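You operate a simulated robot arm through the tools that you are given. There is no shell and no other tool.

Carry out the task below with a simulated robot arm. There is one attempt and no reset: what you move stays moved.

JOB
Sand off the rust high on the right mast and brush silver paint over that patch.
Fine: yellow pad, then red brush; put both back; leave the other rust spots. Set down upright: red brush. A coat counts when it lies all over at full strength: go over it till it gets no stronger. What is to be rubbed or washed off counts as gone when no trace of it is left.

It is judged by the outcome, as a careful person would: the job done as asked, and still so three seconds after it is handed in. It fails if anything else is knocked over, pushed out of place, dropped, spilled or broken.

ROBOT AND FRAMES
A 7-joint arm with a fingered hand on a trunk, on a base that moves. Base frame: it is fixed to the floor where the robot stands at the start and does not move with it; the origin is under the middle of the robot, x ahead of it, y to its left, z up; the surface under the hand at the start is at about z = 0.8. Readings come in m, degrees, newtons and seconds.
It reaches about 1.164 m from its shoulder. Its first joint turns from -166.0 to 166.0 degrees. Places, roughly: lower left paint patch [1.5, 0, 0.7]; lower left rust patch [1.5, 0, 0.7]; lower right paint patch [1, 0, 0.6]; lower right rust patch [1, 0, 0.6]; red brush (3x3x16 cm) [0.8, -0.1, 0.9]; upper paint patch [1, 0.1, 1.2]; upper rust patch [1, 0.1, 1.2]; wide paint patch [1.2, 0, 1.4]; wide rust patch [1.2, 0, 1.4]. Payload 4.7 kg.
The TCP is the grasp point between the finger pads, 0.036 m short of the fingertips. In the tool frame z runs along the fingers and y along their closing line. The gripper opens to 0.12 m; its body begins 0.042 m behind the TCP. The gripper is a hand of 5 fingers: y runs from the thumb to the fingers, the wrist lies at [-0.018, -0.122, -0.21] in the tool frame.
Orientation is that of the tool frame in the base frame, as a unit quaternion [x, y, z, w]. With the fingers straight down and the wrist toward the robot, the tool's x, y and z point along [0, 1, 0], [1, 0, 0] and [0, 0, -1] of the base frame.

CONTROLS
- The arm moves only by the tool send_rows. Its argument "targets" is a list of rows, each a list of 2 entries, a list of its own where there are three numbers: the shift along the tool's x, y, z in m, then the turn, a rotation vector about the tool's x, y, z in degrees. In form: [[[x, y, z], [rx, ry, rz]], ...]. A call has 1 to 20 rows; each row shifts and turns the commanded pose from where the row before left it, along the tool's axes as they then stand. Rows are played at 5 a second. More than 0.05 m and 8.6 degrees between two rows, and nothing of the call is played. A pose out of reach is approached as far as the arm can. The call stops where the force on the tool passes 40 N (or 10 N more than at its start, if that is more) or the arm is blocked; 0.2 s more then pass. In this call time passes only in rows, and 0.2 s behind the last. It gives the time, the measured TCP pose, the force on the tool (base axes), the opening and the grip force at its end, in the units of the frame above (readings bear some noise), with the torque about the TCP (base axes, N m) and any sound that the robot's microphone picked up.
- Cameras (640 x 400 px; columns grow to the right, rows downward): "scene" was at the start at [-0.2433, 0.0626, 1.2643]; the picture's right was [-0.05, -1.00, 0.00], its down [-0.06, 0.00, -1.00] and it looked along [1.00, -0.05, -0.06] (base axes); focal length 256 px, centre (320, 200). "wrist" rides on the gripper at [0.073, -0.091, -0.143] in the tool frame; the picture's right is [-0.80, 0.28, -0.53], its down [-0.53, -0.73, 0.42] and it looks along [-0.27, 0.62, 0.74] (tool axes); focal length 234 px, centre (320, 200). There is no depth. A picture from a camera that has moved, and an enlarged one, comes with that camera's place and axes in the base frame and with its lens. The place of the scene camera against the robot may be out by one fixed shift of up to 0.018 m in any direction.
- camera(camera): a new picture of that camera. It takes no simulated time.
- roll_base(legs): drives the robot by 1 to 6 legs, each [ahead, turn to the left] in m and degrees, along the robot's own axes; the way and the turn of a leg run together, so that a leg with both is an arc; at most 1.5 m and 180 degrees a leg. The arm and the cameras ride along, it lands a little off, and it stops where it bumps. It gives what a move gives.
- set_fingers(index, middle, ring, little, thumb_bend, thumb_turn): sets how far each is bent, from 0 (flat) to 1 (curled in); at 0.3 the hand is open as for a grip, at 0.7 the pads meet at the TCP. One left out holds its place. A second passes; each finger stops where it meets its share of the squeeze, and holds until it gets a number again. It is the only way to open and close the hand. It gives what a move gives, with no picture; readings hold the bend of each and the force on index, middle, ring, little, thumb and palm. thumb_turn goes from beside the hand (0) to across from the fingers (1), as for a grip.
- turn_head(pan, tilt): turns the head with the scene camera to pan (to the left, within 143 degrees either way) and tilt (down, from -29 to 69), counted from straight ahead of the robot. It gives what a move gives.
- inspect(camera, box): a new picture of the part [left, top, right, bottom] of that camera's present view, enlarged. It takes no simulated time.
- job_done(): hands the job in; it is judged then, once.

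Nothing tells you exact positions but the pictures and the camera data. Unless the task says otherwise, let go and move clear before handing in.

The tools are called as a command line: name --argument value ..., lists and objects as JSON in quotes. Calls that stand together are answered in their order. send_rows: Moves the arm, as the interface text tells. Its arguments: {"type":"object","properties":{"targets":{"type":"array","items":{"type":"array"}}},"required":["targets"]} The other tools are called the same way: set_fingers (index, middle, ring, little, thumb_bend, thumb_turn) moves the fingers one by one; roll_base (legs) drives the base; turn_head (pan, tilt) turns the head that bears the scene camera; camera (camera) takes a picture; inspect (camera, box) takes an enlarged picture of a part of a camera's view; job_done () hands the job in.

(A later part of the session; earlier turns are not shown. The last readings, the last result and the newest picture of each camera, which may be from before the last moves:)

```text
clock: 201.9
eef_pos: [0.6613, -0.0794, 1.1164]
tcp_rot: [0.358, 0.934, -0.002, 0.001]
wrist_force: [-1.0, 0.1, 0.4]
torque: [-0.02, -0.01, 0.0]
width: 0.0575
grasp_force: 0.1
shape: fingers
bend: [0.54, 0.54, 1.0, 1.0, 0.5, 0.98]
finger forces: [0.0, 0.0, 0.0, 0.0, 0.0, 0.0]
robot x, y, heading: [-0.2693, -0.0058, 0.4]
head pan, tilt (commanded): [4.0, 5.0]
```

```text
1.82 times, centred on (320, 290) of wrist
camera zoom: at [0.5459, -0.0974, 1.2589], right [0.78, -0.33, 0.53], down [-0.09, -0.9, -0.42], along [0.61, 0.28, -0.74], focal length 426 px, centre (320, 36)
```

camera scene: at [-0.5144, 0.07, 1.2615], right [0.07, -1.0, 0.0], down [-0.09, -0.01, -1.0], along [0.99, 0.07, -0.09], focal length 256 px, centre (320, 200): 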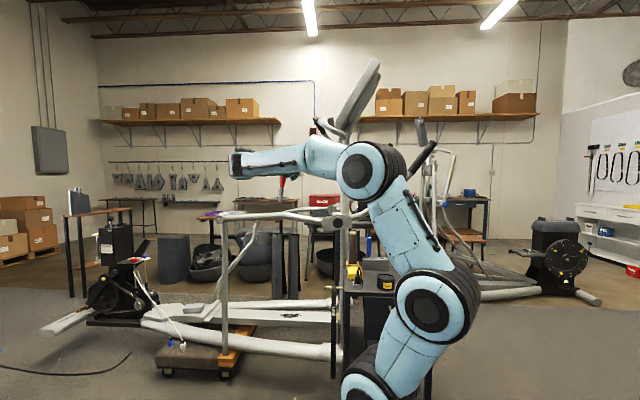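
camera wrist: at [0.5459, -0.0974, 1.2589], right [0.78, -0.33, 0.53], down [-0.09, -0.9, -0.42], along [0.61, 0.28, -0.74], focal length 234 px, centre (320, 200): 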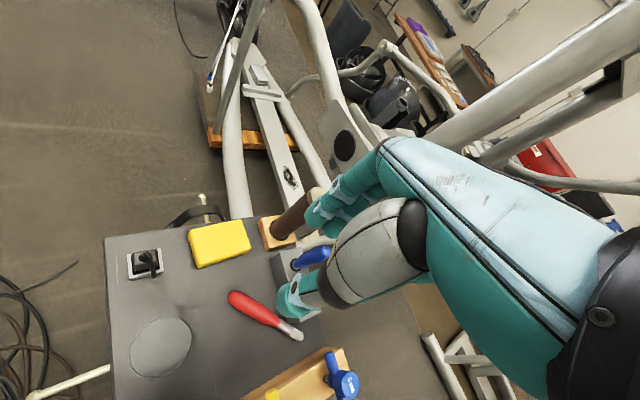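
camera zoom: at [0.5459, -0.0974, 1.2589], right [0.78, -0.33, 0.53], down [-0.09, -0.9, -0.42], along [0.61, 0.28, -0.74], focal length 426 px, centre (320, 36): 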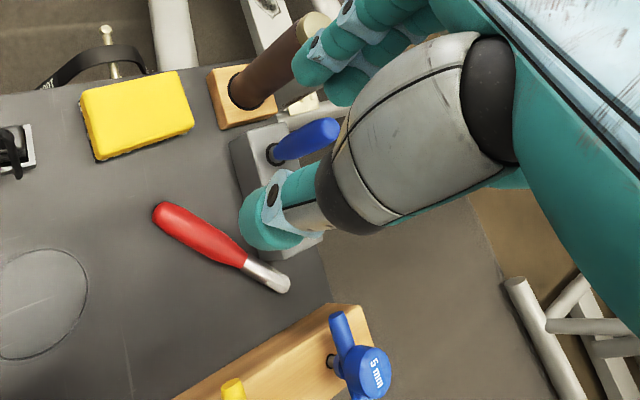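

send_rows --targets '[[[-0.01, -0.0036, 0.04], [0, 0, 0]], [[-0.01, -0.0035, 0.04], [0, 0, 0]], [[0, 0, 0.045], [0, 0, 0]], [[0, 0, 0.045], [0, 0, 0]], [[0, 0, 0.035], [0, 0, 0]]]'

camera --camera "wrist"

inspect --camera "wrist" --box '[220, 160, 420, 360]'

```text
clock: 203.1
eef_pos: [0.6727, -0.0979, 0.912]
tcp_rot: [0.359, 0.933, -0.002, 0.001]
wrist_force: [0.5, 0.2, -0.1]
torque: [-0.02, 0.01, 0.01]
width: 0.0575
grasp_force: 0.1
shape: fingers
bend: [0.54, 0.54, 1.0, 1.0, 0.5, 0.98]
finger forces: [0.0, 0.0, 0.0, 0.0, 0.1, 0.1]
robot x, y, heading: [-0.2717, -0.0033, 0.1]
head pan, tilt (commanded): [4.0, 5.0]
```

```text
taken
camera wrist: at [0.5563, -0.1165, 1.0522], right [0.78, -0.33, 0.53], down [-0.1, -0.9, -0.42], along [0.61, 0.28, -0.74], focal length 234 px, centre (320, 200)
```

wrist: 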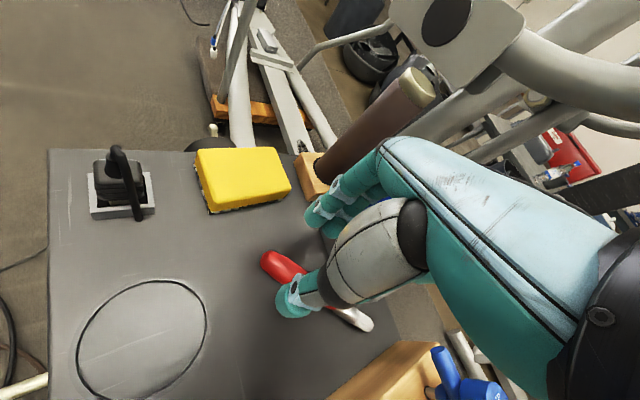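

```text
2.00 times, centred on (320, 260) of wrist
camera zoom: at [0.5563, -0.1165, 1.0522], right [0.78, -0.33, 0.53], down [-0.1, -0.9, -0.42], along [0.61, 0.28, -0.74], focal length 468 px, centre (320, 80)
```

zoom: 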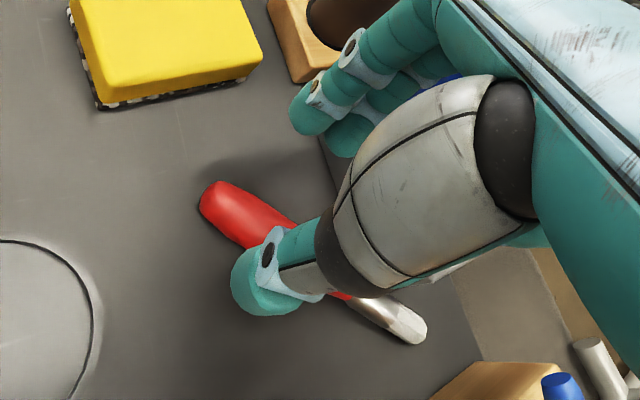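

Alignment is good: the brush runs right between thumb and fingers. I'll lower and close lightly.

send_rows --targets '[[[0, 0, 0.035], [0, 0, 0]], [[0, 0, 0.022], [0, 0, 0]], [[0, 0, 0.012], [0, 0, 0]]]'

set_fingers --index 0.68 --middle 0.68 --thumb_bend 0.66

inspect --camera "wrist" --box '[220, 160, 420, 360]'

```text
clock: 203.9
eef_pos: [0.6722, -0.0987, 0.8422]
tcp_rot: [0.359, 0.933, -0.002, 0.0]
wrist_force: [0.0, -0.5, 1.5]
torque: [-0.02, 0.01, -0.02]
width: 0.0572
grasp_force: 0.1
shape: fingers
bend: [0.54, 0.54, 1.0, 1.0, 0.5, 0.98]
finger forces: [0.0, 0.0, 0.0, 0.0, 0.1, 0.0]
robot x, y, heading: [-0.2682, -0.0039, 0.4]
head pan, tilt (commanded): [4.0, 5.0]
```

```text
clock: 204.9
eef_pos: [0.6718, -0.1001, 0.842]
tcp_rot: [0.359, 0.933, -0.003, 0.0]
wrist_force: [-0.3, -0.1, -0.4]
torque: [-0.01, -0.03, 0.01]
width: 0.0232
grasp_force: 4.4
shape: fingers
bend: [0.66, 0.66, 1.0, 1.0, 0.62, 0.97]
finger forces: [2.8, 1.8, 0.0, 0.0, 4.6, 0.0]
robot x, y, heading: [-0.273, -0.0027, 0.2]
head pan, tilt (commanded): [4.0, 5.0]
```

```text
2.00 times, centred on (320, 260) of wrist
camera zoom: at [0.5565, -0.1174, 0.9844], right [0.78, -0.33, 0.53], down [-0.1, -0.9, -0.42], along [0.61, 0.28, -0.74], focal length 468 px, centre (320, 80)
```

zoom: 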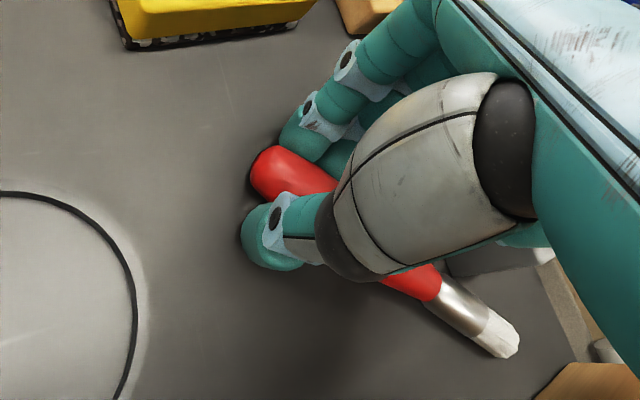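

The grip force follows the commanded bend, a light 4.4 N here, and the brush is still straight in the hand. I'll lift it and firm up the grip in the air.

send_rows --targets '[[[0, 0, -0.01], [0, 0, 0]], [[0, 0, -0.025], [0, 0, 0]], [[0, 0, -0.035], [0, 0, 0]], [[0, 0, -0.04], [0, 0, 0]], [[0, 0, -0.04], [0, 0, 0]]]'

set_fingers --index 0.72 --middle 0.71 --thumb_bend 0.69

inspect --camera "wrist" --box '[240, 180, 460, 400]'

```text
clock: 206.1
eef_pos: [0.6704, -0.0979, 0.9907]
tcp_rot: [0.359, 0.933, -0.001, 0.0]
wrist_force: [0.3, -0.6, -1.1]
torque: [0.04, 0.04, 0.03]
width: 0.0232
grasp_force: 3.9
shape: fingers
bend: [0.66, 0.66, 1.0, 1.0, 0.62, 0.97]
finger forces: [2.7, 1.7, 0.0, 0.0, 4.4, 0.0]
robot x, y, heading: [-0.2752, -0.0006, 0.3]
head pan, tilt (commanded): [4.0, 5.0]
```

```text
clock: 207.1
eef_pos: [0.6712, -0.0972, 0.9901]
tcp_rot: [0.36, 0.933, -0.002, 0.0]
wrist_force: [-0.7, 0.1, -0.2]
torque: [0.03, 0.02, 0.01]
width: 0.0218
grasp_force: 9.3
shape: fingers
bend: [0.71, 0.68, 1.0, 1.0, 0.62, 0.96]
finger forces: [6.8, 2.7, 0.0, 0.0, 9.4, 0.0]
robot x, y, heading: [-0.2692, -0.0056, 0.3]
head pan, tilt (commanded): [4.0, 5.0]
```

```text
1.82 times, centred on (350, 290) of wrist
camera zoom: at [0.5563, -0.1159, 1.1335], right [0.78, -0.33, 0.53], down [-0.1, -0.9, -0.42], along [0.61, 0.28, -0.74], focal length 426 px, centre (266, 36)
```

zoom: 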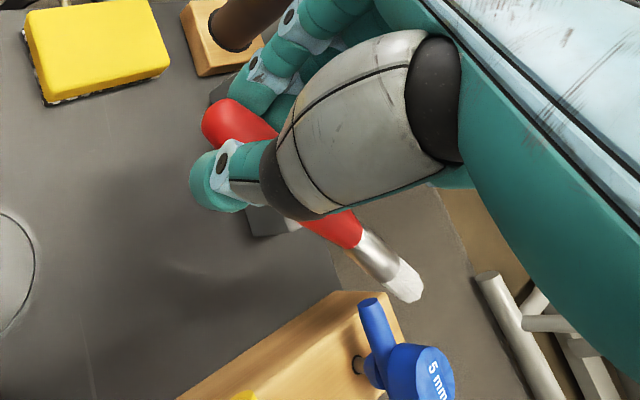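

set_fingers --index 0.75 --middle 0.745 --thumb_bend 0.71

inspect --camera "wrist" --box '[240, 180, 460, 400]'

```text
clock: 208.1
eef_pos: [0.6716, -0.0964, 0.9927]
tcp_rot: [0.359, 0.933, -0.002, 0.002]
wrist_force: [-0.1, 0.4, 0.4]
torque: [0.04, -0.01, -0.02]
width: 0.0212
grasp_force: 14.4
shape: fingers
bend: [0.74, 0.73, 1.0, 1.0, 0.6, 0.96]
finger forces: [10.8, 4.0, 0.0, 0.0, 14.8, 0.0]
robot x, y, heading: [-0.2699, -0.0035, 0.7]
head pan, tilt (commanded): [4.0, 5.0]
```

```text
1.82 times, centred on (350, 290) of wrist
camera zoom: at [0.5563, -0.1159, 1.1335], right [0.78, -0.33, 0.53], down [-0.1, -0.9, -0.42], along [0.61, 0.28, -0.74], focal length 426 px, centre (266, 36)
```

zoom: 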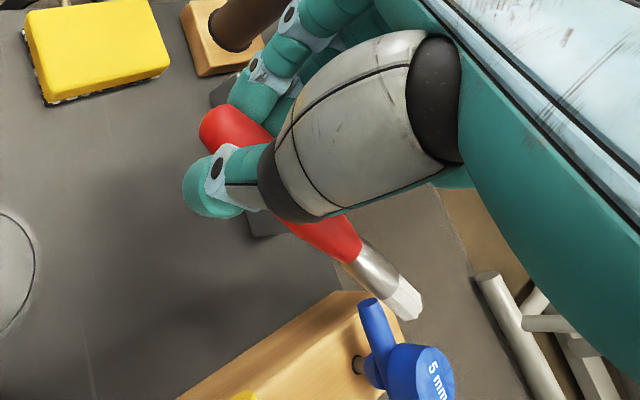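

The brush is held at 14 N and nearly straight in the hand. I'll lift it clear, back up a little more, and turn the hand so the brush points steeply down for the dip.

send_rows --targets '[[[0, 0, -0.045], [0, 0, 0]], [[0, 0, -0.045], [0, 0, 0]], [[0.0257, -0.007, -0.03], [0, 0, 0]], [[0.0257, -0.007, -0.03], [0, 0, 0]], [[0.0257, -0.007, -0.03], [0, 0, 0]], [[0.0257, -0.007, -0.03], [0, 0, 0]], [[0.0257, -0.007, -0.03], [0, 0, 0]], [[0.0257, -0.007, -0.03], [0, 0, 0]]]'

roll_base --legs '[[-0.12, 0]]'

send_rows --targets '[[[0, 0, 0], [-4.73, 1.26, 6.83]], [[0, 0, 0], [-4.73, 1.26, 6.83]], [[0, 0, 0], [-4.73, 1.26, 6.83]], [[0, 0, 0], [-4.73, 1.26, 6.83]], [[0, 0, 0], [-4.73, 1.26, 6.83]], [[0, 0, 0], [-4.73, 1.26, 6.83]], [[0, 0, 0], [-4.73, 1.26, 6.83]], [[0, 0, 0], [-4.73, 1.26, 6.83]]]'

camera --camera "scene"

```text
clock: 209.9
eef_pos: [0.5306, -0.0244, 1.2614]
tcp_rot: [0.36, 0.933, -0.002, -0.002]
wrist_force: [0.0, -0.7, -1.5]
torque: [0.06, 0.1, -0.03]
width: 0.0216
grasp_force: 14.7
shape: fingers
bend: [0.74, 0.73, 1.0, 1.0, 0.6, 0.96]
finger forces: [10.5, 4.1, 0.0, 0.1, 14.6, 0.1]
robot x, y, heading: [-0.2719, -0.0027, 0.5]
head pan, tilt (commanded): [4.0, 5.0]
```

```text
clock: 211.2
eef_pos: [0.4093, -0.0235, 1.2636]
tcp_rot: [0.359, 0.933, -0.003, 0.001]
wrist_force: [-0.3, -0.4, 0.2]
torque: [0.0, 0.02, 0.02]
width: 0.0214
grasp_force: 14.4
shape: fingers
bend: [0.74, 0.73, 1.0, 1.0, 0.6, 0.96]
finger forces: [10.6, 4.1, 0.0, 0.0, 14.7, 0.0]
robot x, y, heading: [-0.392, -0.0037, 0.4]
head pan, tilt (commanded): [4.0, 5.0]
```

```text
clock: 213.0
eef_pos: [0.4097, -0.0239, 1.263]
tcp_rot: [0.719, 0.616, 0.319, 0.035]
wrist_force: [-0.1, 0.7, -0.4]
torque: [0.02, 0.02, 0.03]
width: 0.021
grasp_force: 14.8
shape: fingers
bend: [0.74, 0.73, 1.0, 1.0, 0.6, 0.96]
finger forces: [10.4, 4.2, 0.0, 0.1, 14.8, 0.1]
robot x, y, heading: [-0.392, -0.005, 0.4]
head pan, tilt (commanded): [4.0, 5.0]
```

```text
taken
camera scene: at [-0.6346, 0.0693, 1.2615], right [0.07, -1.0, 0.0], down [-0.09, -0.01, -1.0], along [0.99, 0.07, -0.09], focal length 256 px, centre (320, 200)
```

scene: 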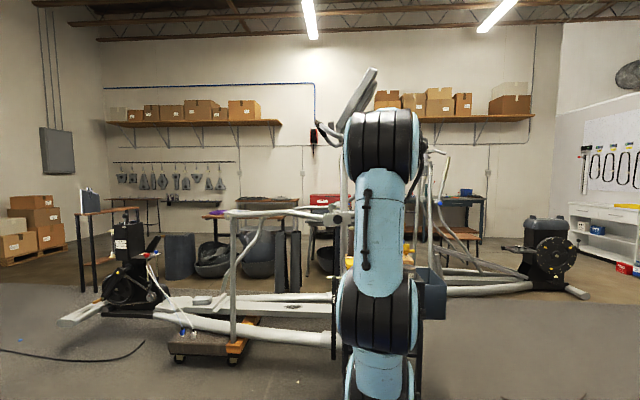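

send_rows --targets '[[[0, 0, 0], [-4.73, 1.26, 6.83]], [[0, 0, 0], [-4.73, 1.26, 6.83]], [[0, 0, 0], [-4.73, 1.26, 6.83]], [[0, 0, 0], [-4.73, 1.26, 6.83]], [[0, 0, 0], [-4.73, 1.26, 6.83]], [[0, 0, 0], [-4.73, 1.26, 6.83]], [[0, 0, 0], [-4.73, 1.26, 6.83]], [[0, 0, 0], [-4.73, 1.26, 6.83]]]'

camera --camera "wrist"

inspect --camera "wrist" --box '[240, 180, 460, 400]'

```text
clock: 214.8
eef_pos: [0.4089, -0.0251, 1.2637]
tcp_rot: [0.838, 0.093, 0.535, 0.058]
wrist_force: [-1.5, -0.5, 0.0]
torque: [-0.02, -0.02, -0.02]
width: 0.0211
grasp_force: 14.5
shape: fingers
bend: [0.74, 0.73, 1.0, 1.0, 0.6, 0.96]
finger forces: [9.8, 4.5, 0.0, 0.0, 14.2, 0.1]
robot x, y, heading: [-0.3937, -0.0047, 0.4]
head pan, tilt (commanded): [4.0, 5.0]
```

```text
taken
camera wrist: at [0.3003, 0.0811, 1.3685], right [-0.78, -0.45, -0.43], down [0.1, 0.6, -0.79], along [0.62, -0.66, -0.42], focal length 234 px, centre (320, 200)
```

wrist: 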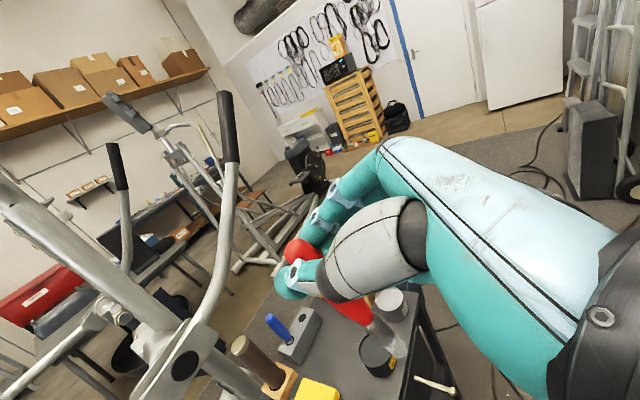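

```text
1.82 times, centred on (350, 290) of wrist
camera zoom: at [0.3003, 0.0811, 1.3685], right [-0.78, -0.45, -0.43], down [0.1, 0.6, -0.79], along [0.62, -0.66, -0.42], focal length 426 px, centre (266, 36)
```

zoom: 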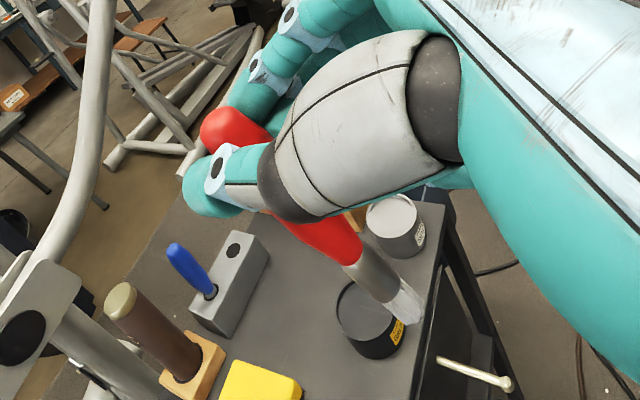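

send_rows --targets '[[[-0.0201, 0.0274, 0.0306], [0, 0, 0]], [[-0.0201, 0.0274, 0.0306], [0, 0, 0]], [[-0.0201, 0.0274, 0.0306], [0, 0, 0]], [[-0.0201, 0.0274, 0.0306], [0, 0, 0]], [[-0.0201, 0.0274, 0.0306], [0, 0, 0]], [[-0.0201, 0.0274, 0.0306], [0, 0, 0]], [[-0.0201, 0.0274, 0.0306], [0, 0, 0]]]'

inspect --camera "wrist" --box '[260, 220, 460, 400]'

turn_head --pan -14 --tilt 10

camera --camera "scene"

```text
clock: 216.4
eef_pos: [0.5632, -0.2425, 1.0865]
tcp_rot: [0.839, 0.093, 0.534, 0.059]
wrist_force: [0.1, -0.1, 0.9]
torque: [0.0, 0.08, 0.01]
width: 0.0207
grasp_force: 13.9
shape: fingers
bend: [0.74, 0.73, 1.0, 1.0, 0.6, 0.96]
finger forces: [9.7, 4.3, 0.1, 0.0, 13.9, 0.0]
robot x, y, heading: [-0.3944, -0.003, 0.1]
head pan, tilt (commanded): [4.0, 5.0]
```

```text
2.22 times, centred on (360, 310) of wrist
camera zoom: at [0.4548, -0.1362, 1.1917], right [-0.78, -0.45, -0.43], down [0.1, 0.6, -0.8], along [0.62, -0.66, -0.42], focal length 520 px, centre (231, -44)
```

zoom: 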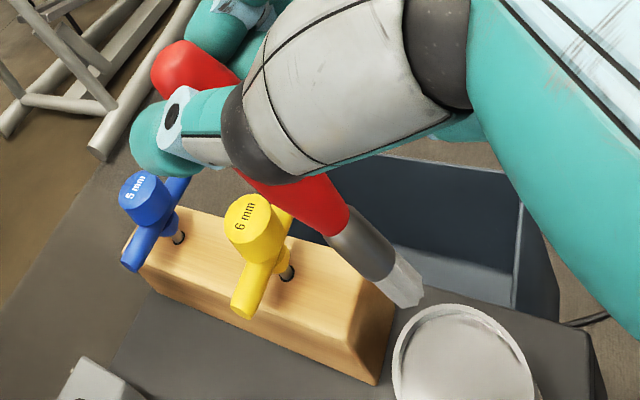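

```text
clock: 217.2
eef_pos: [0.5631, -0.2407, 1.0867]
tcp_rot: [0.839, 0.093, 0.533, 0.06]
wrist_force: [0.1, -0.4, -0.5]
torque: [-0.01, 0.01, -0.01]
width: 0.0207
grasp_force: 13.9
shape: fingers
bend: [0.74, 0.73, 1.0, 1.0, 0.6, 0.96]
finger forces: [9.6, 4.4, 0.0, 0.0, 14.0, 0.0]
robot x, y, heading: [-0.396, -0.0033, 0.0]
head pan, tilt (commanded): [-14.0, 10.0]
```

```text
taken
camera scene: at [-0.6359, 0.0405, 1.2535], right [-0.24, -0.97, 0.0], down [-0.17, 0.04, -0.98], along [0.96, -0.23, -0.17], focal length 256 px, centre (320, 200)
```

scene: 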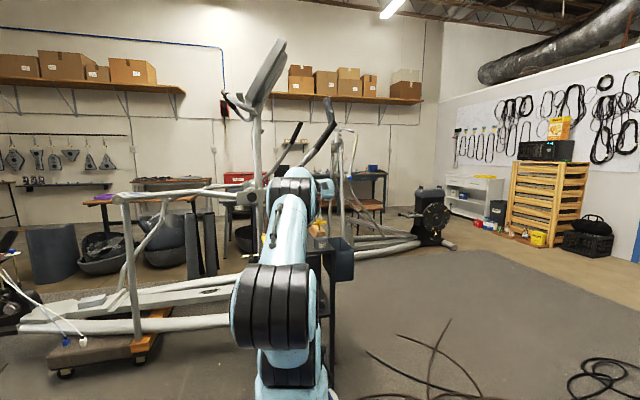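

From the wrist view the pot centre is about 4 mm nearer and 7 mm to the right of the tip. I'll correct that, lower part way and check again.

send_rows --targets '[[[-0.0206, 0.0015, 0.0049], [0, 0, 0]], [[-0.0177, -0.004, 0.0085], [0, 0, 0]], [[-0.0177, -0.004, 0.0085], [0, 0, 0]]]'

inspect --camera "wrist" --box '[260, 220, 460, 400]'

camera --camera "wrist"

```text
clock: 218.0
eef_pos: [0.5595, -0.2477, 1.0259]
tcp_rot: [0.838, 0.094, 0.534, 0.059]
wrist_force: [-0.2, -0.3, -0.7]
torque: [-0.02, 0.0, 0.03]
width: 0.0207
grasp_force: 13.7
shape: fingers
bend: [0.74, 0.73, 1.0, 1.0, 0.6, 0.96]
finger forces: [9.6, 4.3, 0.1, 0.1, 14.1, 0.0]
robot x, y, heading: [-0.393, -0.002, 0.4]
head pan, tilt (commanded): [-14.0, 10.0]
```

```text
2.22 times, centred on (360, 310) of wrist
camera zoom: at [0.4504, -0.1421, 1.1314], right [-0.78, -0.45, -0.43], down [0.1, 0.6, -0.8], along [0.62, -0.66, -0.42], focal length 520 px, centre (231, -44)
```

zoom: 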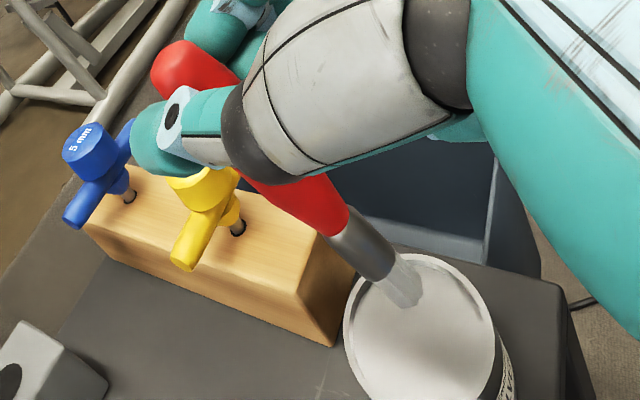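

```text
taken
camera wrist: at [0.4504, -0.1421, 1.1314], right [-0.78, -0.45, -0.43], down [0.1, 0.6, -0.8], along [0.62, -0.66, -0.42], focal length 234 px, centre (320, 200)
```

wrist: 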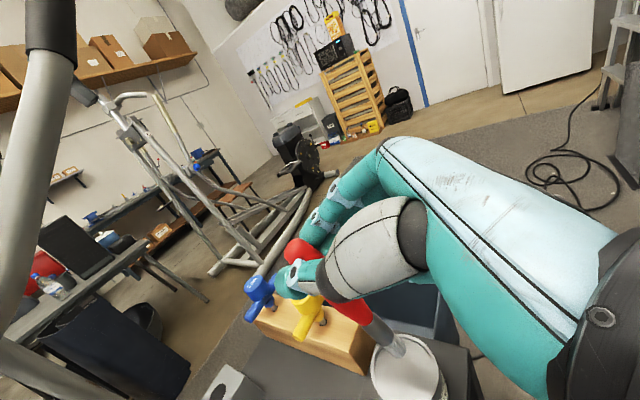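

The tip is above the paint and well inside the rim. I'll lower the bristles about 5 cm more, into the silver.

send_rows --targets '[[[-0.017, -0.0069, 0.0085], [0, 0, 0]], [[-0.0133, -0.003, 0.0063], [0, 0, 0]], [[-0.0088, -0.002, 0.0042], [0, 0, 0]]]'

inspect --camera "wrist" --box '[260, 220, 460, 400]'

```text
clock: 218.8
eef_pos: [0.5595, -0.2437, 0.9859]
tcp_rot: [0.838, 0.093, 0.535, 0.059]
wrist_force: [3.3, -0.2, 13.6]
torque: [0.02, -0.3, -0.03]
width: 0.021
grasp_force: 14.8
shape: fingers
bend: [0.74, 0.73, 1.0, 1.0, 0.61, 0.95]
finger forces: [10.8, 5.3, 0.1, 0.0, 13.9, 0.1]
robot x, y, heading: [-0.3934, -0.0077, 0.2]
head pan, tilt (commanded): [-14.0, 10.0]
```

```text
2.22 times, centred on (360, 310) of wrist
camera zoom: at [0.4506, -0.1388, 1.0901], right [-0.78, -0.45, -0.43], down [0.1, 0.6, -0.8], along [0.62, -0.66, -0.42], focal length 520 px, centre (231, -44)
```

zoom: 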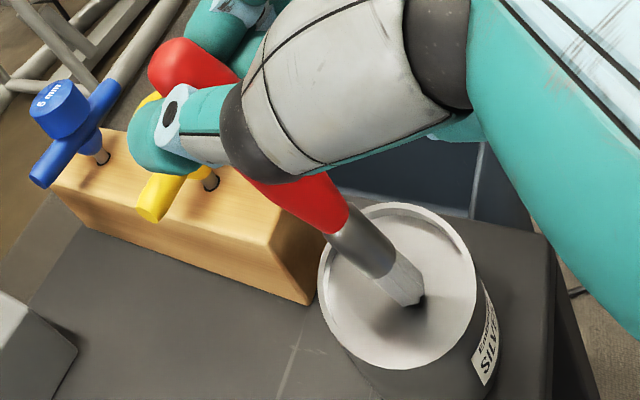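

The paint surface is firm at about z = 0.846 and the bristles are pressed onto it, which explains the first slip. That counts as the dip, so I'll lift straight off.

send_rows --targets '[[[0.0022, 0.0005, -0.001], [0, 0, 0]], [[0.0177, 0.004, -0.0085], [0, 0, 0]], [[0.0309, 0.007, -0.0148], [0, 0, 0]], [[0.0354, 0.008, -0.0169], [0, 0, 0]], [[0.0354, 0.008, -0.0169], [0, 0, 0]]]'

inspect --camera "wrist" --box '[260, 220, 460, 400]'

```text
clock: 220.0
eef_pos: [0.5598, -0.2465, 1.1165]
tcp_rot: [0.839, 0.093, 0.534, 0.058]
wrist_force: [0.6, -0.6, -1.3]
torque: [0.01, -0.07, 0.02]
width: 0.0207
grasp_force: 14.4
shape: fingers
bend: [0.74, 0.73, 1.0, 1.0, 0.61, 0.95]
finger forces: [9.8, 4.4, 0.0, 0.0, 14.3, 0.0]
robot x, y, heading: [-0.3907, -0.0027, 0.4]
head pan, tilt (commanded): [-14.0, 10.0]
```

```text
2.22 times, centred on (360, 310) of wrist
camera zoom: at [0.4514, -0.1401, 1.2229], right [-0.78, -0.45, -0.43], down [0.09, 0.6, -0.8], along [0.62, -0.66, -0.43], focal length 520 px, centre (231, -44)
```

zoom: 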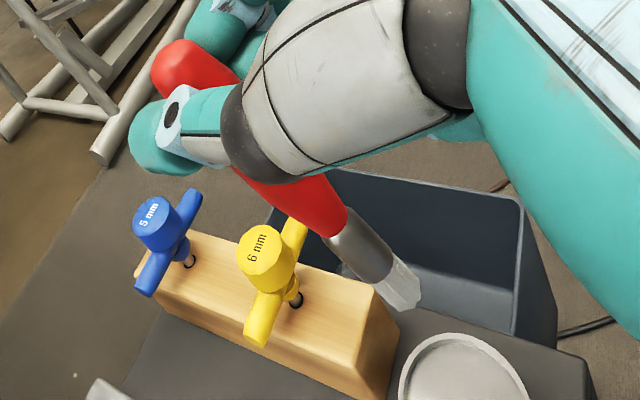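

The brush is freshly loaded and still straight in the grip. I'll swing back to the painting posture.

send_rows --targets '[[[0.0179, -0.0321, -0.0285], [0, 0, 0]], [[0.0179, -0.0321, -0.0285], [0, 0, 0]], [[0.0179, -0.0321, -0.0285], [0, 0, 0]], [[0.0179, -0.0321, -0.0285], [0, 0, 0]], [[0.0179, -0.0321, -0.0285], [0, 0, 0]], [[0.0179, -0.0321, -0.0285], [0, 0, 0]], [[0.0179, -0.0321, -0.0285], [0, 0, 0]], [[0, 0, 0], [1.4, -1.57, -8.19]], [[0, 0, 0], [1.4, -1.57, -8.19]], [[0, 0, 0], [1.4, -1.57, -8.19]], [[0, 0, 0], [1.4, -1.57, -8.19]], [[0, 0, 0], [1.4, -1.57, -8.19]], [[0, 0, 0], [1.4, -1.57, -8.19]], [[0, 0, 0], [1.4, -1.57, -8.19]], [[0, 0, 0], [1.4, -1.57, -8.19]], [[0, 0, 0], [1.4, -1.57, -8.19]], [[0, 0, 0], [1.4, -1.57, -8.19]], [[0, 0, 0], [1.4, -1.57, -8.19]]]'

send_rows --targets '[[[0.0312, 0.0104, -0.0311], [0, 0, 0]], [[0.0312, 0.0104, -0.0311], [0, 0, 0]], [[0.0312, 0.0104, -0.0311], [0, 0, 0]], [[0.0312, 0.0104, -0.0311], [0, 0, 0]], [[0.0312, 0.0104, -0.0311], [0, 0, 0]], [[0.0312, 0.0104, -0.0311], [0, 0, 0]], [[0.0312, 0.0104, -0.0311], [0, 0, 0]]]'

camera --camera "wrist"

```text
clock: 223.8
eef_pos: [0.4093, 0.0018, 1.2679]
tcp_rot: [0.606, 0.7, 0.216, 0.31]
wrist_force: [-1.3, 3.3, 2.3]
torque: [-0.17, 0.12, -0.1]
width: 0.0207
grasp_force: 14.4
shape: fingers
bend: [0.74, 0.73, 1.0, 1.0, 0.61, 0.95]
finger forces: [9.8, 4.0, 0.0, 0.1, 14.1, 0.0]
robot x, y, heading: [-0.3871, -0.0033, 0.6]
head pan, tilt (commanded): [-14.0, 10.0]
```

```text
clock: 225.4
eef_pos: [0.2883, 0.2513, 1.4212]
tcp_rot: [0.591, 0.709, 0.202, 0.328]
wrist_force: [-0.3, 0.3, -0.1]
torque: [0.07, 0.0, -0.01]
width: 0.0206
grasp_force: 13.1
shape: fingers
bend: [0.74, 0.73, 1.0, 1.0, 0.61, 0.95]
finger forces: [9.5, 3.5, 0.1, 0.0, 13.4, 0.1]
robot x, y, heading: [-0.3934, -0.0027, 0.2]
head pan, tilt (commanded): [-14.0, 10.0]
```

```text
taken
camera wrist: at [0.1166, 0.3158, 1.4432], right [-0.1, -0.67, 0.74], down [-0.17, -0.72, -0.67], along [0.98, -0.2, -0.04], focal length 234 px, centre (320, 200)
```

wrist: 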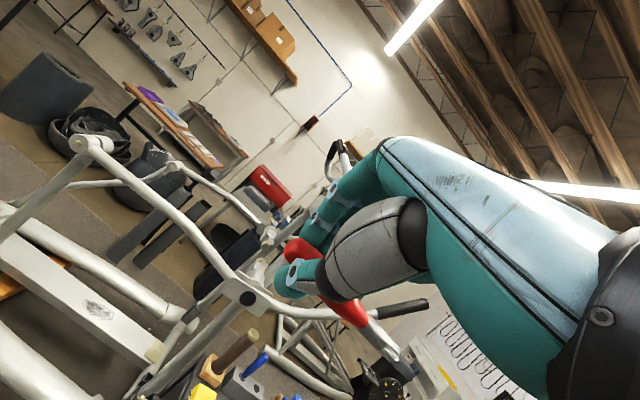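

roll_base --legs '[[0.37, 0]]'

turn_head --pan 4 --tilt 5

inspect --camera "scene" --box '[260, 80, 400, 240]'

inspect --camera "wrist" --box '[240, 200, 460, 400]'

```text
clock: 227.8
eef_pos: [0.6598, 0.2536, 1.4201]
tcp_rot: [0.59, 0.709, 0.202, 0.328]
wrist_force: [-0.4, 0.2, -1.1]
torque: [0.03, 0.04, 0.01]
width: 0.0205
grasp_force: 13.2
shape: fingers
bend: [0.74, 0.73, 1.0, 1.0, 0.61, 0.95]
finger forces: [9.5, 3.5, 0.0, 0.0, 13.4, 0.1]
robot x, y, heading: [-0.0238, -0.0023, 0.1]
head pan, tilt (commanded): [-14.0, 10.0]
```

```text
clock: 228.6
eef_pos: [0.6582, 0.2543, 1.42]
tcp_rot: [0.59, 0.71, 0.202, 0.328]
wrist_force: [-1.0, -0.4, -1.0]
torque: [-0.01, -0.02, 0.0]
width: 0.0205
grasp_force: 12.8
shape: fingers
bend: [0.74, 0.73, 1.0, 1.0, 0.61, 0.95]
finger forces: [9.5, 3.5, 0.0, 0.0, 13.4, 0.0]
robot x, y, heading: [-0.0238, -0.0001, 0.1]
head pan, tilt (commanded): [4.0, 5.0]
```

```text
2.50 times, centred on (330, 160) of scene
camera zoom: at [-0.2651, 0.071, 1.2615], right [0.07, -1.0, 0.0], down [-0.09, -0.01, -1.0], along [0.99, 0.07, -0.09], focal length 640 px, centre (295, 300)
```

zoom: 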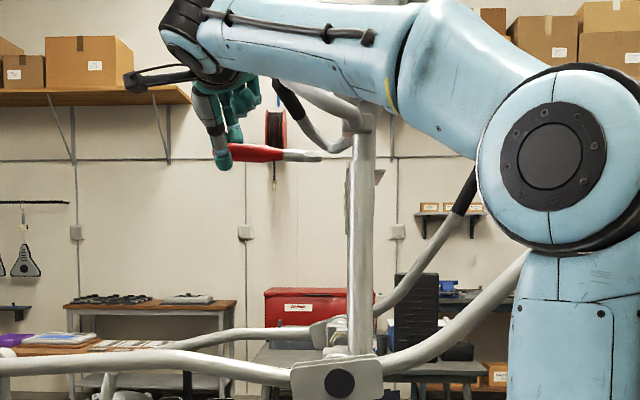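

```text
2.00 times, centred on (350, 300) of wrist
camera zoom: at [0.4863, 0.3185, 1.4425], right [-0.1, -0.67, 0.74], down [-0.17, -0.72, -0.67], along [0.98, -0.19, -0.04], focal length 468 px, centre (260, 0)
```

zoom: 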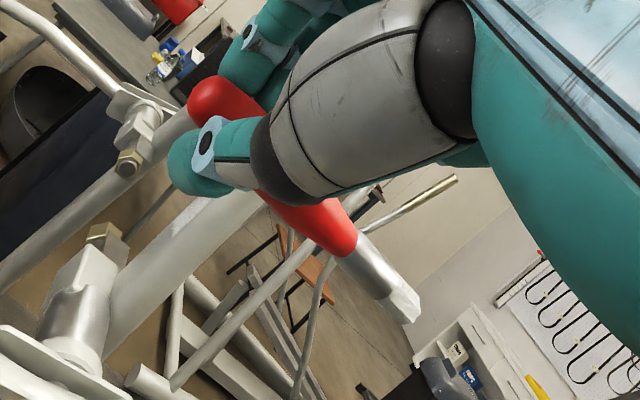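

The brush is level and pointing at the mast. I'll move in beside the patch, low, with a few centimetres of standoff.

send_rows --targets '[[[0.0035, 0.0104, 0.0451], [0, 0, 0]], [[0.0035, 0.0104, 0.0451], [0, 0, 0]], [[0.0035, 0.0104, 0.0451], [0, 0, 0]], [[0.0035, 0.0104, 0.0451], [0, 0, 0]], [[0.0035, 0.0104, 0.0451], [0, 0, 0]], [[0.0035, 0.0104, 0.0451], [0, 0, 0]], [[0.0035, 0.0104, 0.0451], [0, 0, 0]], [[0.0035, 0.0104, 0.0451], [0, 0, 0]], [[0.0035, 0.0104, 0.0451], [0, 0, 0]]]'

inspect --camera "scene" --box '[290, 150, 360, 210]'

inspect --camera "wrist" --box '[240, 200, 460, 400]'

```text
clock: 230.6
eef_pos: [1.0081, 0.264, 1.1939]
tcp_rot: [0.59, 0.709, 0.202, 0.328]
wrist_force: [-0.3, 0.2, 1.7]
torque: [0.0, 0.12, 0.03]
width: 0.0205
grasp_force: 13.4
shape: fingers
bend: [0.74, 0.73, 1.0, 1.0, 0.61, 0.95]
finger forces: [9.5, 3.6, 0.0, 0.0, 13.4, 0.1]
robot x, y, heading: [-0.0245, -0.001, 0.3]
head pan, tilt (commanded): [4.0, 5.0]
```

```text
6.67 times, centred on (325, 180) of scene
camera zoom: at [-0.2655, 0.0711, 1.2614], right [0.08, -1.0, 0.0], down [-0.09, -0.01, -1.0], along [0.99, 0.08, -0.09], focal length 1707 px, centre (287, 333)
```

zoom: 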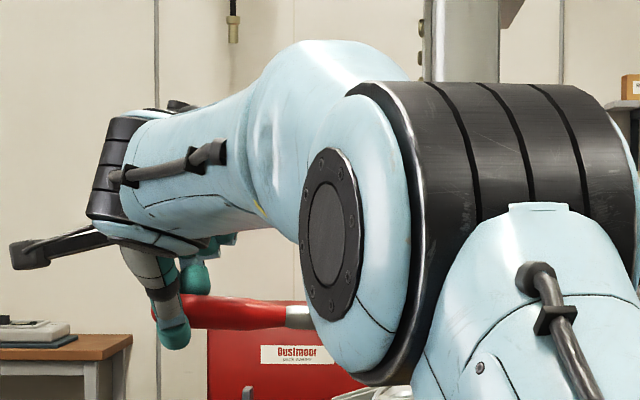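

```text
2.00 times, centred on (350, 300) of wrist
camera zoom: at [0.8357, 0.3288, 1.2149], right [-0.1, -0.67, 0.74], down [-0.17, -0.72, -0.67], along [0.98, -0.19, -0.04], focal length 468 px, centre (260, 0)
```

zoom: 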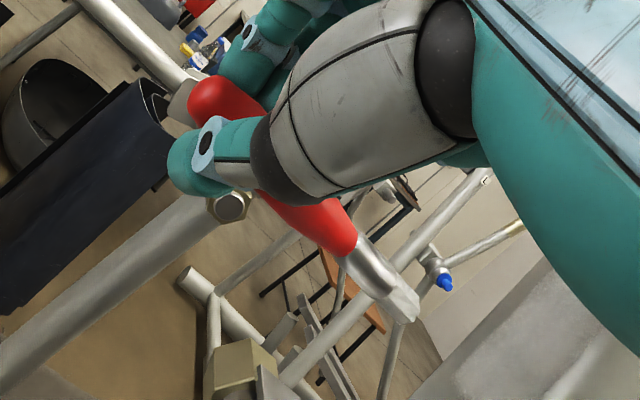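

The elbow now hides the tip from the scene camera, so I'll go by feel, stepping in and watching the force.

send_rows --targets '[[[-0.0175, -0.0039, 0.0018], [0, 0, 0]], [[-0.0146, -0.0033, 0.0015], [0, 0, 0]]]'

send_rows --targets '[[[-0.0039, -0.0009, 0.0004], [0, 0, 0]], [[-0.0039, -0.0009, 0.0004], [0, 0, 0]]]'

```text
clock: 231.2
eef_pos: [1.0084, 0.2311, 1.1912]
tcp_rot: [0.59, 0.711, 0.201, 0.327]
wrist_force: [-0.2, -0.7, -0.6]
torque: [0.0, 0.01, 0.0]
width: 0.0203
grasp_force: 13.0
shape: fingers
bend: [0.74, 0.73, 1.0, 1.0, 0.61, 0.95]
finger forces: [9.5, 3.5, 0.0, 0.1, 13.5, 0.0]
robot x, y, heading: [-0.0212, -0.0014, 0.2]
head pan, tilt (commanded): [4.0, 5.0]
```

```text
clock: 231.8
eef_pos: [1.0079, 0.2224, 1.1919]
tcp_rot: [0.589, 0.711, 0.202, 0.327]
wrist_force: [0.5, 0.3, 0.0]
torque: [0.03, -0.01, 0.0]
width: 0.0207
grasp_force: 13.1
shape: fingers
bend: [0.74, 0.73, 1.0, 1.0, 0.61, 0.95]
finger forces: [9.6, 3.5, 0.0, 0.0, 13.4, 0.0]
robot x, y, heading: [-0.0194, -0.0004, 0.5]
head pan, tilt (commanded): [4.0, 5.0]
```

send_rows --targets '[[[-0.0029, -0.0007, 0.0003], [0, 0, 0]], [[-0.0029, -0.0007, 0.0003], [0, 0, 0]]]'

inspect --camera "wrist" --box '[320, 260, 460, 400]'

```text
clock: 232.4
eef_pos: [1.008, 0.2175, 1.1913]
tcp_rot: [0.59, 0.71, 0.202, 0.328]
wrist_force: [-0.4, -0.2, -0.7]
torque: [-0.01, 0.03, -0.01]
width: 0.0205
grasp_force: 13.2
shape: fingers
bend: [0.74, 0.73, 1.0, 1.0, 0.61, 0.95]
finger forces: [9.5, 3.5, 0.0, 0.0, 13.4, 0.0]
robot x, y, heading: [-0.0189, -0.0003, 0.1]
head pan, tilt (commanded): [4.0, 5.0]
```

```text
2.86 times, centred on (390, 330) of wrist
camera zoom: at [0.8353, 0.282, 1.2126], right [-0.1, -0.67, 0.74], down [-0.17, -0.72, -0.67], along [0.98, -0.19, -0.04], focal length 669 px, centre (120, -171)
```

zoom: 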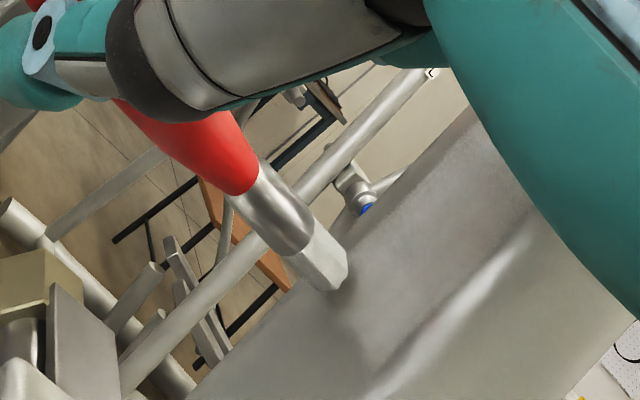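

Now the wrist camera itself shows the tip just off the face near mid-width, with the painted rectangle visible. I'll keep closing in.

send_rows --targets '[[[-0.0029, -0.0007, 0.0003], [0, 0, 0]], [[-0.0029, -0.0007, 0.0003], [0, 0, 0]]]'

inspect --camera "wrist" --box '[320, 260, 460, 400]'

```text
clock: 233.0
eef_pos: [1.0077, 0.2105, 1.1908]
tcp_rot: [0.59, 0.71, 0.202, 0.327]
wrist_force: [-0.2, 0.1, -0.8]
torque: [0.0, -0.01, 0.02]
width: 0.0206
grasp_force: 13.2
shape: fingers
bend: [0.74, 0.73, 1.0, 1.0, 0.61, 0.95]
finger forces: [9.5, 3.5, 0.0, 0.1, 13.4, 0.0]
robot x, y, heading: [-0.0234, -0.0035, 0.3]
head pan, tilt (commanded): [4.0, 5.0]
```

```text
2.86 times, centred on (390, 330) of wrist
camera zoom: at [0.8347, 0.2762, 1.2129], right [-0.1, -0.67, 0.74], down [-0.17, -0.72, -0.67], along [0.98, -0.19, -0.04], focal length 669 px, centre (120, -171)
```

zoom: 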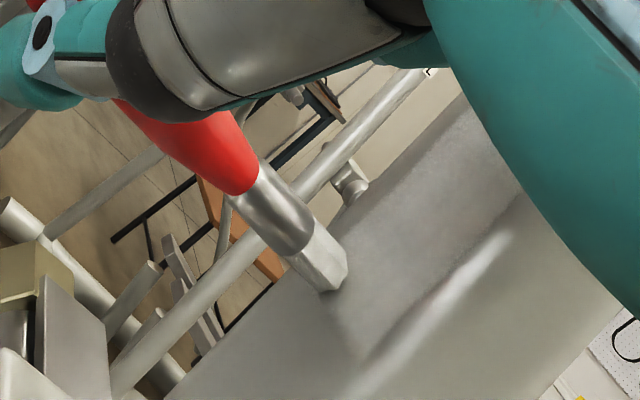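

send_rows --targets '[[[-0.0019, -0.0004, 0.0002], [0, 0, 0]], [[-0.0019, -0.0004, 0.0002], [0, 0, 0]]]'

```text
clock: 233.6
eef_pos: [1.0062, 0.2095, 1.1917]
tcp_rot: [0.589, 0.711, 0.202, 0.327]
wrist_force: [-0.9, 11.1, 1.0]
torque: [0.24, -0.03, 0.15]
width: 0.0204
grasp_force: 14.4
shape: fingers
bend: [0.74, 0.73, 1.0, 1.0, 0.61, 0.95]
finger forces: [10.5, 4.1, 0.1, 0.1, 13.6, 0.1]
robot x, y, heading: [-0.0239, -0.0001, 0.3]
head pan, tilt (commanded): [4.0, 5.0]
```

Contact at 11 N. I'll ease off and make a light upward stroke over the whole height.

send_rows --targets '[[[0.0081, -0.0083, 0.0093], [0, 0, 0]], [[-0.0034, -0.0008, 0.0004], [0, 0, 0]], [[-0.0034, 0.0101, -0.0106], [0, 0, 0]], [[-0.0034, 0.0101, -0.0106], [0, 0, 0]], [[-0.0034, 0.0101, -0.0106], [0, 0, 0]], [[-0.0034, 0.0101, -0.0106], [0, 0, 0]], [[-0.0034, 0.0101, -0.0106], [0, 0, 0]], [[-0.0034, 0.0101, -0.0106], [0, 0, 0]], [[-0.0034, 0.0101, -0.0106], [0, 0, 0]], [[-0.0034, 0.0101, -0.0106], [0, 0, 0]]]'

inspect --camera "wrist" --box '[320, 260, 460, 400]'

```text
clock: 235.8
eef_pos: [1.007, 0.2083, 1.2972]
tcp_rot: [0.59, 0.71, 0.202, 0.327]
wrist_force: [0.4, -0.2, -0.8]
torque: [0.02, 0.04, 0.01]
width: 0.0208
grasp_force: 13.6
shape: fingers
bend: [0.74, 0.73, 1.0, 1.0, 0.61, 0.95]
finger forces: [9.1, 4.4, 0.0, 0.0, 13.9, 0.0]
robot x, y, heading: [-0.0219, -0.0026, 0.2]
head pan, tilt (commanded): [4.0, 5.0]
```

```text
2.86 times, centred on (390, 330) of wrist
camera zoom: at [0.8352, 0.2742, 1.3189], right [-0.1, -0.67, 0.74], down [-0.17, -0.72, -0.67], along [0.98, -0.19, -0.04], focal length 669 px, centre (120, -171)
```

zoom: 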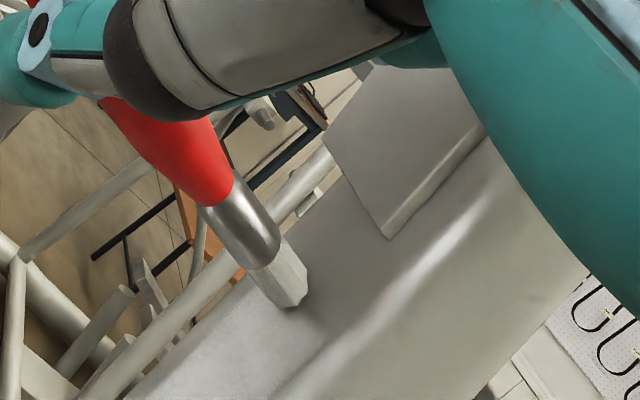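

The tip now sits right at the top edge of the painted area. I'll check whether paint goes on above that line by pressing lightly and continuing 1.5 cm higher, still below the plate.

send_rows --targets '[[[0.0034, -0.0067, 0.007], [0, 0, 0]], [[-0.0019, -0.0004, 0.0002], [0, 0, 0]], [[-0.0023, 0.0067, -0.007], [0, 0, 0]], [[-0.0023, 0.0067, -0.007], [0, 0, 0]], [[-0.0023, 0.0067, -0.007], [0, 0, 0]]]'

inspect --camera "wrist" --box '[320, 260, 460, 400]'

```text
clock: 237.0
eef_pos: [1.0076, 0.2076, 1.3179]
tcp_rot: [0.59, 0.709, 0.202, 0.329]
wrist_force: [0.3, 1.7, -1.1]
torque: [0.09, 0.0, -0.02]
width: 0.0206
grasp_force: 13.2
shape: fingers
bend: [0.74, 0.73, 1.0, 1.0, 0.61, 0.95]
finger forces: [9.9, 3.1, 0.0, 0.0, 13.8, 0.1]
robot x, y, heading: [-0.0205, -0.0009, 0.4]
head pan, tilt (commanded): [4.0, 5.0]
```

```text
2.86 times, centred on (390, 330) of wrist
camera zoom: at [0.8349, 0.2733, 1.3387], right [-0.1, -0.66, 0.74], down [-0.17, -0.72, -0.67], along [0.98, -0.19, -0.04], focal length 669 px, centre (120, -171)
```

zoom: 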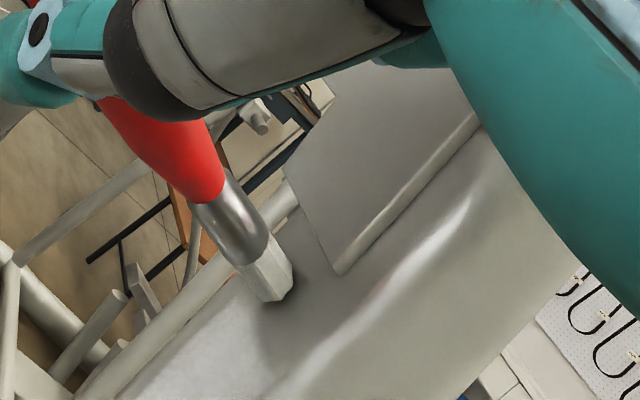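

No paint takes above that line even with a wet brush in contact, so the rectangle is the full patch. I'll give each column another pass with the fresh paint to make sure of full strength.

send_rows --targets '[[[0.0142, -0.0113, 0.0131], [0, 0, 0]], [[0.0094, -0.0315, 0.0215], [0, 0, 0]], [[0.0087, -0.0259, 0.0271], [0, 0, 0]], [[0.0087, -0.0259, 0.0271], [0, 0, 0]], [[-0.0102, -0.0023, 0.0011], [0, 0, 0]], [[-0.0033, 0.0098, -0.0102], [0, 0, 0]], [[-0.0033, 0.0098, -0.0102], [0, 0, 0]], [[-0.0033, 0.0098, -0.0102], [0, 0, 0]], [[-0.0033, 0.0098, -0.0102], [0, 0, 0]], [[-0.0033, 0.0098, -0.0102], [0, 0, 0]], [[-0.0033, 0.0098, -0.0102], [0, 0, 0]], [[-0.0033, 0.0098, -0.0102], [0, 0, 0]], [[-0.0033, 0.0098, -0.0102], [0, 0, 0]]]'

inspect --camera "wrist" --box '[320, 260, 460, 400]'

```text
clock: 239.8
eef_pos: [0.9991, 0.2086, 1.2973]
tcp_rot: [0.591, 0.71, 0.2, 0.327]
wrist_force: [-0.4, 1.4, 0.2]
torque: [0.04, 0.0, 0.05]
width: 0.0206
grasp_force: 13.3
shape: fingers
bend: [0.74, 0.73, 1.0, 1.0, 0.61, 0.95]
finger forces: [9.5, 3.8, 0.1, 0.0, 13.8, 0.0]
robot x, y, heading: [-0.023, 0.0013, 0.6]
head pan, tilt (commanded): [4.0, 5.0]
```

```text
2.86 times, centred on (390, 330) of wrist
camera zoom: at [0.8278, 0.2727, 1.3189], right [-0.1, -0.66, 0.74], down [-0.17, -0.72, -0.67], along [0.98, -0.19, -0.04], focal length 669 px, centre (120, -171)
```

zoom: 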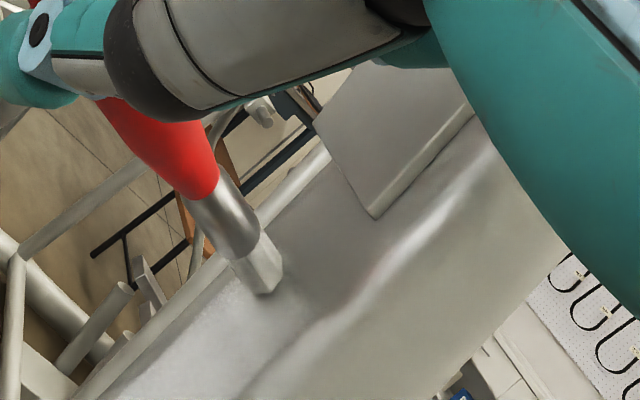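

send_rows --targets '[[[0.0142, -0.0113, 0.0131], [0, 0, 0]], [[0.0081, -0.0253, 0.0145], [0, 0, 0]], [[0.0074, -0.0197, 0.0201], [0, 0, 0]], [[0.0074, -0.0197, 0.0201], [0, 0, 0]], [[-0.0105, -0.0024, 0.0011], [0, 0, 0]], [[-0.0033, 0.0098, -0.0102], [0, 0, 0]], [[-0.0033, 0.0098, -0.0102], [0, 0, 0]], [[-0.0033, 0.0098, -0.0102], [0, 0, 0]], [[-0.0033, 0.0098, -0.0102], [0, 0, 0]], [[-0.0033, 0.0098, -0.0102], [0, 0, 0]], [[-0.0033, 0.0098, -0.0102], [0, 0, 0]], [[-0.0033, 0.0098, -0.0102], [0, 0, 0]], [[-0.0033, 0.0098, -0.0102], [0, 0, 0]]]'

inspect --camera "wrist" --box '[320, 260, 460, 400]'

```text
clock: 242.6
eef_pos: [0.9898, 0.2087, 1.3079]
tcp_rot: [0.59, 0.71, 0.202, 0.328]
wrist_force: [-0.5, 1.5, -0.5]
torque: [0.04, 0.02, -0.02]
width: 0.0204
grasp_force: 13.8
shape: fingers
bend: [0.74, 0.73, 1.0, 1.0, 0.61, 0.95]
finger forces: [9.2, 4.3, 0.1, 0.1, 13.8, 0.0]
robot x, y, heading: [-0.0206, -0.0003, -0.1]
head pan, tilt (commanded): [4.0, 5.0]
```

```text
2.86 times, centred on (390, 330) of wrist
camera zoom: at [0.8181, 0.2739, 1.3281], right [-0.1, -0.66, 0.74], down [-0.17, -0.72, -0.67], along [0.98, -0.19, -0.04], focal length 669 px, centre (120, -171)
```

zoom: 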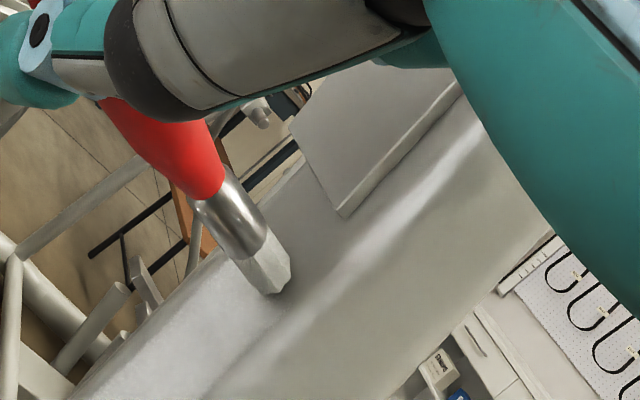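

send_rows --targets '[[[0.0142, -0.0113, 0.0131], [0, 0, 0]], [[0.0072, -0.0176, 0.031], [0, 0, 0]], [[0.0072, -0.0176, 0.031], [0, 0, 0]], [[0.0072, -0.0176, 0.031], [0, 0, 0]], [[-0.0105, -0.0024, 0.0011], [0, 0, 0]], [[-0.0033, 0.0098, -0.0102], [0, 0, 0]], [[-0.0033, 0.0098, -0.0102], [0, 0, 0]], [[-0.0033, 0.0098, -0.0102], [0, 0, 0]], [[-0.0033, 0.0098, -0.0102], [0, 0, 0]], [[-0.0033, 0.0098, -0.0102], [0, 0, 0]], [[-0.0033, 0.0098, -0.0102], [0, 0, 0]], [[-0.0033, 0.0098, -0.0102], [0, 0, 0]], [[-0.0033, 0.0098, -0.0102], [0, 0, 0]]]'

inspect --camera "wrist" --box '[320, 260, 460, 400]'

```text
clock: 245.4
eef_pos: [1.0159, 0.2074, 1.298]
tcp_rot: [0.59, 0.71, 0.201, 0.328]
wrist_force: [0.4, 0.6, -1.0]
torque: [0.07, -0.04, 0.01]
width: 0.0202
grasp_force: 13.6
shape: fingers
bend: [0.74, 0.73, 1.0, 1.0, 0.61, 0.95]
finger forces: [9.8, 3.9, 0.1, 0.0, 13.7, 0.1]
robot x, y, heading: [-0.0256, -0.0002, 0.1]
head pan, tilt (commanded): [4.0, 5.0]
```

```text
2.86 times, centred on (390, 330) of wrist
camera zoom: at [0.8444, 0.2723, 1.3193], right [-0.1, -0.67, 0.74], down [-0.17, -0.72, -0.67], along [0.98, -0.19, -0.04], focal length 669 px, centre (120, -171)
```

zoom: 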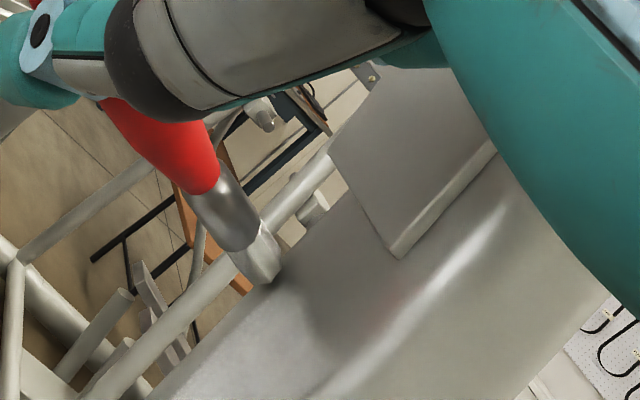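

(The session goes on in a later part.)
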